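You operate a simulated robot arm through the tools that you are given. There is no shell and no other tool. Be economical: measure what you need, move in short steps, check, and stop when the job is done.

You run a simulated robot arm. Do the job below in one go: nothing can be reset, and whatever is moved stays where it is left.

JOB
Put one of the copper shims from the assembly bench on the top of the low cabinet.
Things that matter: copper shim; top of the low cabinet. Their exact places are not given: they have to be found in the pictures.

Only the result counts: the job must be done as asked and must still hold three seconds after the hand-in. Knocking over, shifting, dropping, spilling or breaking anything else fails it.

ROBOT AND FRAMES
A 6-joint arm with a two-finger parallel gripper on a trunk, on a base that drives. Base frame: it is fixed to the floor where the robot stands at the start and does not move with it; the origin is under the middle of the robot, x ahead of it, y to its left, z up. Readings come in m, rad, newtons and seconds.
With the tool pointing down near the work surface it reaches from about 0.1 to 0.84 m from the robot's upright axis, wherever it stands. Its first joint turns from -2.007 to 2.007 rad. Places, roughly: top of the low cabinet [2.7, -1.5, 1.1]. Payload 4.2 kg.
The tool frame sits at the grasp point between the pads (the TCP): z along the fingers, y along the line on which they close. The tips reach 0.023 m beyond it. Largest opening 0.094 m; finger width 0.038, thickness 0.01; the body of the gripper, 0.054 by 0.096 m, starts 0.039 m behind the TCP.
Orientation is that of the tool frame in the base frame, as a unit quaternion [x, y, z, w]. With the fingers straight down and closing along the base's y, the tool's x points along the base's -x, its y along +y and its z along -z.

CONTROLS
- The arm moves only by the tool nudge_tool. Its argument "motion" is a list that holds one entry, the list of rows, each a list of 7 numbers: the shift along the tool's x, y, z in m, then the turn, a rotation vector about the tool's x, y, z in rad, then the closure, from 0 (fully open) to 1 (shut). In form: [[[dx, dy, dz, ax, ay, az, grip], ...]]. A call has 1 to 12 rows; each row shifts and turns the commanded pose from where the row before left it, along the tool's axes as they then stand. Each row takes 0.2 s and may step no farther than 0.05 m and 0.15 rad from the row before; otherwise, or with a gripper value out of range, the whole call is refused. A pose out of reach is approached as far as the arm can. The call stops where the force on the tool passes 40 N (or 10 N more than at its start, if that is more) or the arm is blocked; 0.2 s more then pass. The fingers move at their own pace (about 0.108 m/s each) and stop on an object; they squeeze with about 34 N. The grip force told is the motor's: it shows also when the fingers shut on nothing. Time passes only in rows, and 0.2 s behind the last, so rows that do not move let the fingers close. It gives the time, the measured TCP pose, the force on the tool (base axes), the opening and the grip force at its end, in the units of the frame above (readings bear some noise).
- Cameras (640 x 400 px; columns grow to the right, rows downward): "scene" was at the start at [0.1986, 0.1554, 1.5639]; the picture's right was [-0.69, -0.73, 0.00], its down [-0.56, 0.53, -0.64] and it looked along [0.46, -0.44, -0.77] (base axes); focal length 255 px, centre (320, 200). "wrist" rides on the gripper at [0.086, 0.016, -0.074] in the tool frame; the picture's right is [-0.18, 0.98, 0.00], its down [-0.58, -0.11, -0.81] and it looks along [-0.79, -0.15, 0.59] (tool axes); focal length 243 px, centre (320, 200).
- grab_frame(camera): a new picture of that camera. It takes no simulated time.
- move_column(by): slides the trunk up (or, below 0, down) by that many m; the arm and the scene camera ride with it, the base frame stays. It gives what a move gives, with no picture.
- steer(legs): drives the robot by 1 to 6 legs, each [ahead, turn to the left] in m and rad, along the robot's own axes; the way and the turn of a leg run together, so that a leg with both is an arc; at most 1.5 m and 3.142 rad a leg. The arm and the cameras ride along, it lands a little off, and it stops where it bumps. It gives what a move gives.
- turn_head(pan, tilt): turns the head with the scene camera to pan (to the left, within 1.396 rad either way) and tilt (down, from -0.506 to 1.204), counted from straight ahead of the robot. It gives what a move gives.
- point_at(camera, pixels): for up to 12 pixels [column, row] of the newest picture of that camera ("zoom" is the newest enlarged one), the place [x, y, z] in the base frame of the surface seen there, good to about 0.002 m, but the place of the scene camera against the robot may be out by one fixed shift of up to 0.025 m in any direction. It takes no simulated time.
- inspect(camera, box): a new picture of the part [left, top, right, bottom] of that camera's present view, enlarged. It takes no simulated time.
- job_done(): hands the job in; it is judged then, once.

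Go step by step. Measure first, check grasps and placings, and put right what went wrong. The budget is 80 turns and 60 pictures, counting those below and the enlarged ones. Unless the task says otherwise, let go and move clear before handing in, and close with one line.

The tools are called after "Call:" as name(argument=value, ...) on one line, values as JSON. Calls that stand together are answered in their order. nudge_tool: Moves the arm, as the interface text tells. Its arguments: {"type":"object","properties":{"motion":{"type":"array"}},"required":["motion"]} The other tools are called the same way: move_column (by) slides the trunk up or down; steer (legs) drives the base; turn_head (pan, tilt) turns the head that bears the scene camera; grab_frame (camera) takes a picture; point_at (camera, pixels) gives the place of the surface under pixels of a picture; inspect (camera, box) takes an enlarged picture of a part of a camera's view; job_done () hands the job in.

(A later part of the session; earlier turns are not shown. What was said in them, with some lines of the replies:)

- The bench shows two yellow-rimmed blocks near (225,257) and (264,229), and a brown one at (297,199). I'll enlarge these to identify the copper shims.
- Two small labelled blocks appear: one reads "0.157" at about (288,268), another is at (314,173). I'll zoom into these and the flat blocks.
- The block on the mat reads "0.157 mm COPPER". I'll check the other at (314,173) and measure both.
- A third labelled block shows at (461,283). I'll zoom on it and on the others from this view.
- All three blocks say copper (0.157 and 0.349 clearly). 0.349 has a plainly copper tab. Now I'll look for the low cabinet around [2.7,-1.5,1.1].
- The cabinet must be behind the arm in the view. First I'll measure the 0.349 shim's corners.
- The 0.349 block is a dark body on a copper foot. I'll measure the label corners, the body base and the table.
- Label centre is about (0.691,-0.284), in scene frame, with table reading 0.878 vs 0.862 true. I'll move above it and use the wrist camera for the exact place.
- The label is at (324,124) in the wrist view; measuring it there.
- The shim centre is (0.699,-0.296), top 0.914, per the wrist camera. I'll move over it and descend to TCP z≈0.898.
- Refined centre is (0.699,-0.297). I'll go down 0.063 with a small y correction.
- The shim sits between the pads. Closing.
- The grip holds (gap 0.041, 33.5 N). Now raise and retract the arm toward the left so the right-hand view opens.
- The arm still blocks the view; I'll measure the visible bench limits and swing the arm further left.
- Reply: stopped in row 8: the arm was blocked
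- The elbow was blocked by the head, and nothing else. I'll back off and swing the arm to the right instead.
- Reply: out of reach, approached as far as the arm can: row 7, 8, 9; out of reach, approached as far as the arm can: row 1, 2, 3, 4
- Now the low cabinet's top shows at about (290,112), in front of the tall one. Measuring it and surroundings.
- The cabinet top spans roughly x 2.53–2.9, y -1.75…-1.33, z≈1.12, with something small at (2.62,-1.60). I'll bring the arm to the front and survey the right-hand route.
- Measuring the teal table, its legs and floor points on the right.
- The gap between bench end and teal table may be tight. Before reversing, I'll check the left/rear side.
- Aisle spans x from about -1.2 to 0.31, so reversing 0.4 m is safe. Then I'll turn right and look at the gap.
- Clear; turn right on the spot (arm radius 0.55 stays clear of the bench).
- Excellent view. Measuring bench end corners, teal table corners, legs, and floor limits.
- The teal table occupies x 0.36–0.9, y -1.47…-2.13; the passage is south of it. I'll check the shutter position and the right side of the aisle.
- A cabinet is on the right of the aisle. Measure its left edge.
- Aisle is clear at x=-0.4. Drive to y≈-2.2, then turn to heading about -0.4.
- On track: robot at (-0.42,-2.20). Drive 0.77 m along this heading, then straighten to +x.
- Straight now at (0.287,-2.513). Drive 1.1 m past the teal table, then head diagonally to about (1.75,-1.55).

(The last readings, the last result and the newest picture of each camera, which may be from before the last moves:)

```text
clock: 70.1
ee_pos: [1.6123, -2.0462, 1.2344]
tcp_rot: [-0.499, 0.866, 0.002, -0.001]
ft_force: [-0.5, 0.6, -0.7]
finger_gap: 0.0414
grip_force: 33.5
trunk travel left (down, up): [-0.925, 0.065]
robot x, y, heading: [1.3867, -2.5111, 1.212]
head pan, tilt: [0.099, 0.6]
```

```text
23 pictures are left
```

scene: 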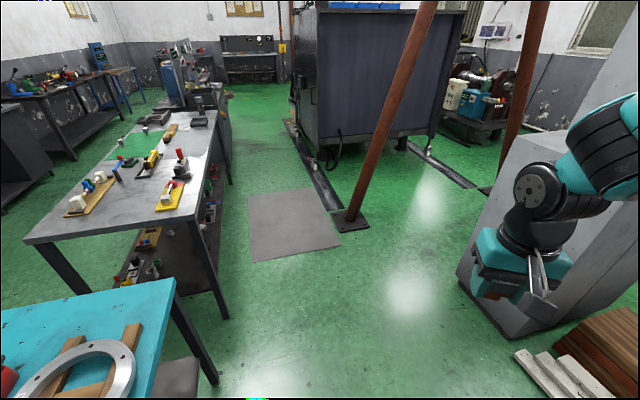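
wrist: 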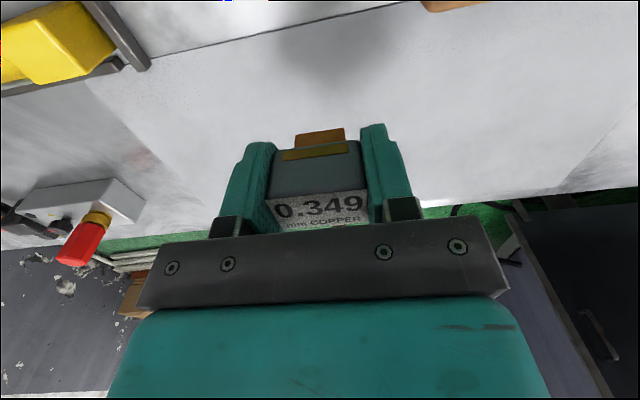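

Path ahead is clear. Drive 1.02 m, then turn right to face +x, and raise the trunk.

Call:
steer(legs=[[1.02, 0]])

Call:
steer(legs=[[0, -1.21]])

Call:
move_column(by=0.06)

Call:
turn_head(pan=-0.1, tilt=0.5)

Call:
grab_frame(camera="scene")

```text
clock: 75.4
ee_pos: [1.9736, -1.0953, 1.2353]
tcp_rot: [-0.5, 0.866, 0.002, -0.001]
ft_force: [0.6, -0.3, -1.7]
finger_gap: 0.0417
grip_force: 34.0
trunk travel left (down, up): [-0.925, 0.065]
robot x, y, heading: [1.7504, -1.5587, 1.204]
head pan, tilt: [0.099, 0.6]
```

```text
clock: 78.8
ee_pos: [2.2626, -1.6147, 1.2346]
tcp_rot: [0.087, 0.996, 0.002, 0.001]
ft_force: [-0.7, -0.7, -0.9]
finger_gap: 0.0414
grip_force: 33.9
trunk travel left (down, up): [-0.925, 0.065]
robot x, y, heading: [1.7438, -1.5633, -0.009]
head pan, tilt: [0.099, 0.6]
```

```text
clock: 79.8
ee_pos: [2.2629, -1.6155, 1.2939]
tcp_rot: [0.088, 0.996, 0.001, 0.001]
ft_force: [0.1, 0.2, -1.7]
finger_gap: 0.0416
grip_force: 34.4
trunk travel left (down, up): [-0.985, 0.005]
robot x, y, heading: [1.7479, -1.5619, -0.016]
head pan, tilt: [0.099, 0.6]
```

```text
clock: 80.5
ee_pos: [2.2634, -1.6154, 1.2949]
tcp_rot: [0.087, 0.996, 0.002, 0.001]
ft_force: [-0.1, -0.9, -0.7]
finger_gap: 0.0413
grip_force: 34.2
trunk travel left (down, up): [-0.985, 0.005]
robot x, y, heading: [1.7418, -1.5649, -0.015]
head pan, tilt: [-0.099, 0.499]
```

```text
22 pictures are left
```

scene: 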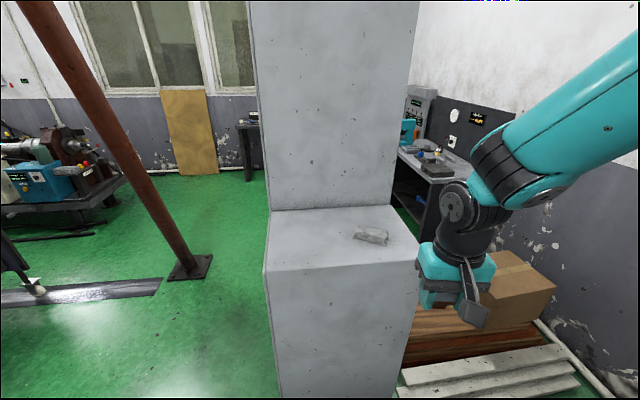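

The cabinet top is at (330,235), with a small object at (371,236). Measuring the top's corners.

Call:
point_at(camera="scene", pixels=[[272, 266], [416, 257], [275, 213], [393, 208], [310, 240], [340, 255], [371, 235], [356, 240], [387, 243], [330, 220]])

Call:
inspect(camera="scene", box=[250, 190, 440, 290])

```text
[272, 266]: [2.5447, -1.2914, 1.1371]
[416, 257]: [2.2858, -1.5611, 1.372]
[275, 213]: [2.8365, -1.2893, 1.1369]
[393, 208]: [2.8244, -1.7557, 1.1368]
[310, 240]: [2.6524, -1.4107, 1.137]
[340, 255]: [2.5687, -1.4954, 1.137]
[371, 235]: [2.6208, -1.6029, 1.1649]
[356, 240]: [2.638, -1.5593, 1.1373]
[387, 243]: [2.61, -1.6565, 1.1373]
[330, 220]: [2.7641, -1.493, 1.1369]
```

```text
3.37 times, centred on (345, 240) of scene
```

zoom: 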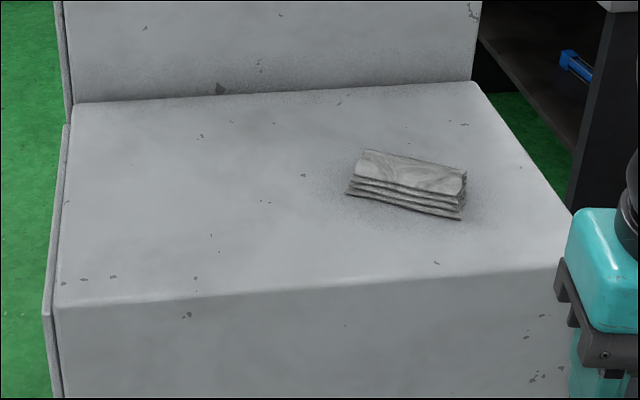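

Top is flat at scene z 1.137 (≈1.12 true), x 2.54–2.84, y -1.29…-1.77; a rag lies at y -1.55…-1.66. Free spot is about (2.67,-1.42). Drive forward 0.3 m.

Call:
steer(legs=[[0.3, 0]])

Call:
grab_frame(camera="wrist")

```text
clock: 82.6
ee_pos: [2.5614, -1.618, 1.2958]
tcp_rot: [0.085, 0.996, 0.002, 0.001]
ft_force: [-0.6, -0.2, -0.1]
finger_gap: 0.0415
grip_force: 34.1
trunk travel left (down, up): [-0.985, 0.005]
robot x, y, heading: [2.0424, -1.5656, -0.008]
head pan, tilt: [-0.099, 0.499]
```

```text
20 pictures are left
```

wrist: 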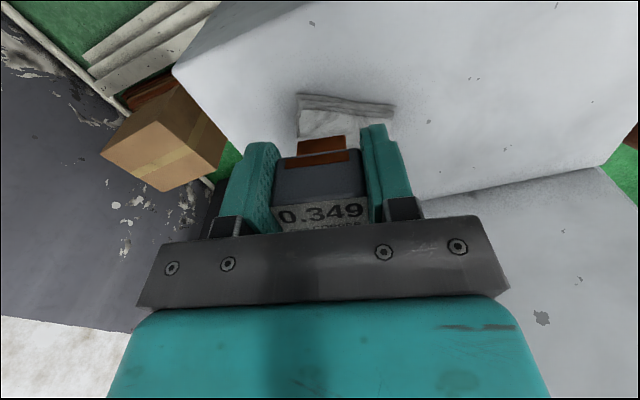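

The wrist view shows the top and the rag. I'll get true coordinates from it.

Call:
point_at(camera="wrist", pixels=[[440, 120], [480, 160], [450, 190], [550, 160], [600, 164], [390, 100], [430, 60], [560, 60], [394, 115], [250, 80]])

```text
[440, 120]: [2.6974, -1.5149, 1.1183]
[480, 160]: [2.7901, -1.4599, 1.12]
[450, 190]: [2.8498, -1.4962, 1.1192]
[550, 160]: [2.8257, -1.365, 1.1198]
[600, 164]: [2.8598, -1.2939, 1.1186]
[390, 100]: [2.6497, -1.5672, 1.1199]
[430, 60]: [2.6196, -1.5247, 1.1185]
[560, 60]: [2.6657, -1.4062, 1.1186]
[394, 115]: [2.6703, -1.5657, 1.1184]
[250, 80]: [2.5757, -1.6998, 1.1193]
```

True top z = 1.119. I'll move over (2.66,-1.42) and come down to TCP z≈1.19.

Call:
nudge_tool(motion=[[[-0.013, 0.0424, 0, 0, 0, 0, 1], [-0.013, 0.0424, 0, 0, 0, 0, 1], [-0.013, 0.0424, 0, 0, 0, 0, 1], [-0.013, 0.0424, 0, 0, 0, 0, 1], [-0.013, 0.0424, 0, 0, 0, 0, 1], [0, 0, 0.035, 0, 0, 0, 1], [0, 0, 0.035, 0, 0, 0, 1], [0, 0, 0.035, 0, 0, 0, 1], [0, 0, 0, 0, 0, 0, 1]]])

Call:
grab_frame(camera="wrist")

Call:
grab_frame(camera="scene")

```text
clock: 84.6
ee_pos: [2.6617, -1.4211, 1.1902]
tcp_rot: [0.086, 0.996, 0.001, 0.0]
ft_force: [-0.3, 0.4, -0.8]
finger_gap: 0.0416
grip_force: 34.3
trunk travel left (down, up): [-0.985, 0.005]
robot x, y, heading: [2.045, -1.5658, -0.012]
head pan, tilt: [-0.099, 0.499]
```

```text
19 pictures are left
```

wrist: 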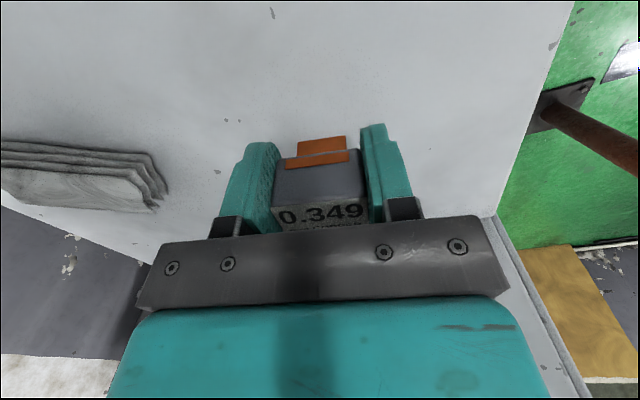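

```text
18 pictures are left
```

scene: 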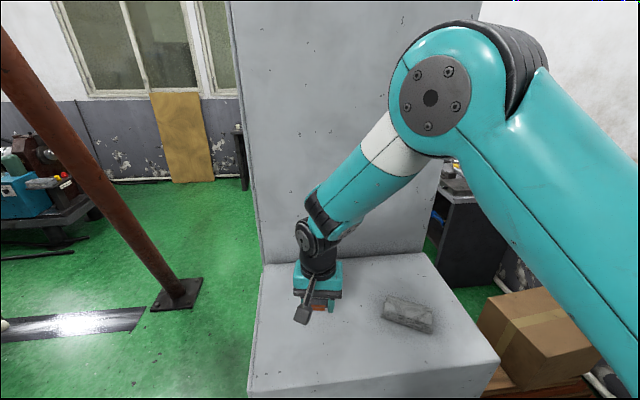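

Well clear of the rag. Lower to about 1.157, then in small steps to contact.

Call:
nudge_tool(motion=[[[0, 0, 0.02, 0, 0, 0, 1], [0, 0, 0.013, 0, 0, 0, 1], [0, 0, 0, 0, 0, 0, 1]]])

Call:
nudge_tool(motion=[[[0, 0, 0.001, 0, 0, 0, 1], [0, 0, 0, 0, 0, 0, 1]]])

Call:
inspect(camera="wrist", box=[220, 80, 420, 240])

```text
clock: 85.4
ee_pos: [2.6612, -1.4199, 1.1579]
tcp_rot: [0.087, 0.996, 0.001, 0.001]
ft_force: [0.0, -0.1, -1.2]
finger_gap: 0.0415
grip_force: 33.7
trunk travel left (down, up): [-0.985, 0.005]
robot x, y, heading: [2.0399, -1.5652, -0.008]
head pan, tilt: [-0.099, 0.499]
```

```text
clock: 86.0
ee_pos: [2.6638, -1.4199, 1.1564]
tcp_rot: [0.086, 0.996, 0.002, 0.001]
ft_force: [-0.2, -0.2, -1.3]
finger_gap: 0.0416
grip_force: 34.1
trunk travel left (down, up): [-0.985, 0.005]
robot x, y, heading: [2.0426, -1.5697, -0.015]
head pan, tilt: [-0.099, 0.499]
```

```text
2.50 times, centred on (320, 160) of wrist
```

zoom: 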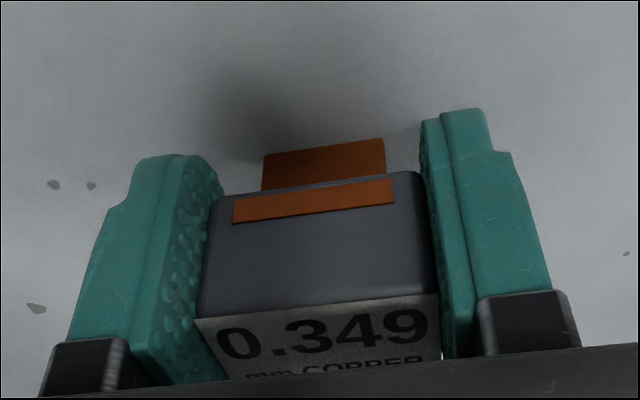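

No contact yet; step down 1 mm at a time.

Call:
nudge_tool(motion=[[[0, 0, 0.001, 0, 0, 0, 1], [0, 0, 0, 0, 0, 0, 1]]])

Call:
nudge_tool(motion=[[[0, 0, 0.001, 0, 0, 0, 1], [0, 0, 0, 0, 0, 0, 1]]])

```text
clock: 86.6
ee_pos: [2.6636, -1.4201, 1.1557]
tcp_rot: [0.086, 0.996, 0.002, 0.0]
ft_force: [0.2, -0.1, 0.8]
finger_gap: 0.0414
grip_force: 34.5
trunk travel left (down, up): [-0.985, 0.005]
robot x, y, heading: [2.0473, -1.5629, -0.011]
head pan, tilt: [-0.099, 0.499]
```

```text
clock: 87.2
ee_pos: [2.6626, -1.42, 1.1551]
tcp_rot: [0.086, 0.996, 0.003, 0.001]
ft_force: [-1.8, -1.3, 14.2]
finger_gap: 0.0418
grip_force: 33.9
trunk travel left (down, up): [-0.985, 0.005]
robot x, y, heading: [2.042, -1.5652, -0.008]
head pan, tilt: [-0.099, 0.499]
```

Contact (14 N). Ease up 0.7 mm and open slowly.

Call:
nudge_tool(motion=[[[0, 0, -0.0007, 0, 0, 0, 1], [0, 0, 0, 0, 0, 0, 0.5], [0, 0, 0, 0, 0, 0, 0.4], [0, 0, 0, 0, 0, 0, 0.2], [0, 0, 0, 0, 0, 0, 0], [0, 0, 0, 0, 0, 0, 0]]])

Call:
grab_frame(camera="wrist")

```text
clock: 88.6
ee_pos: [2.6622, -1.42, 1.1548]
tcp_rot: [0.086, 0.996, 0.002, 0.0]
ft_force: [-0.2, 0.8, 0.4]
finger_gap: 0.0942
grip_force: 0.1
trunk travel left (down, up): [-0.985, 0.005]
robot x, y, heading: [2.0441, -1.564, -0.009]
head pan, tilt: [-0.099, 0.499]
```

```text
16 pictures are left
```

wrist: 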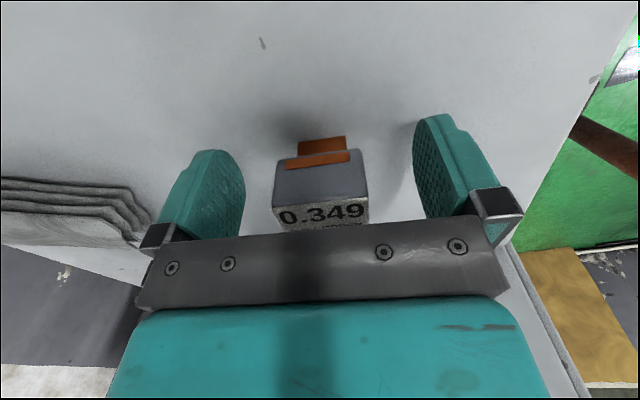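

The shim stands upright and released. Lift straight up, then back off, and check.

Call:
nudge_tool(motion=[[[0, 0, -0.02, 0, 0, 0, 0], [0, 0, -0.04, 0, 0, 0, 0], [0, 0, -0.045, 0, 0, 0, 0], [0, 0, -0.03, 0, 0, 0, 0], [0.04, 0, 0, 0, 0, 0, 0], [0.03, 0, 0, 0, 0, 0, 0], [0, 0, 0, 0, 0, 0, 0]]])

Call:
grab_frame(camera="wrist")

Call:
inspect(camera="scene", box=[240, 220, 520, 400])

```text
clock: 90.2
ee_pos: [2.5944, -1.4083, 1.2903]
tcp_rot: [0.086, 0.996, 0.002, 0.001]
ft_force: [0.3, 0.1, 0.3]
finger_gap: 0.0941
grip_force: 0.0
trunk travel left (down, up): [-0.985, 0.005]
robot x, y, heading: [2.0457, -1.5672, -0.011]
head pan, tilt: [-0.099, 0.499]
```

```text
15 pictures are left
```

wrist: 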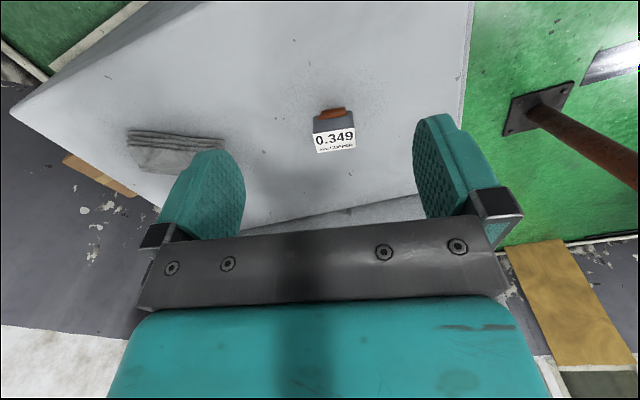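

```text
2.22 times, centred on (380, 310) of scene
```

zoom: 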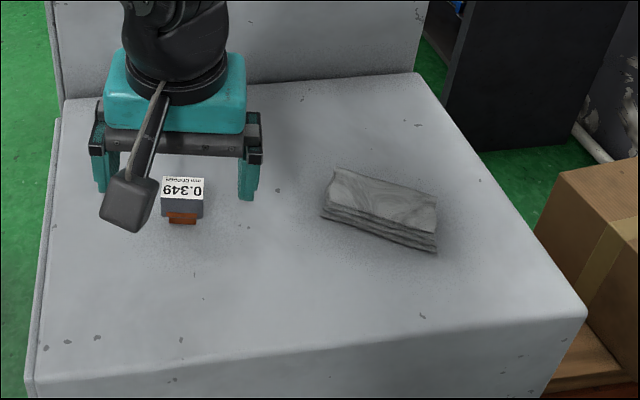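

The 0.349 mm copper shim stands upright on the cabinet top, the gripper is clear, and the rag hasn't moved. Handing in.

Call:
job_done()

```text
The job is handed in.
```

I put the 0.349 mm copper shim from the assembly bench on top of the low cabinet. It was standing upright with the gripper clear when I handed the job in.
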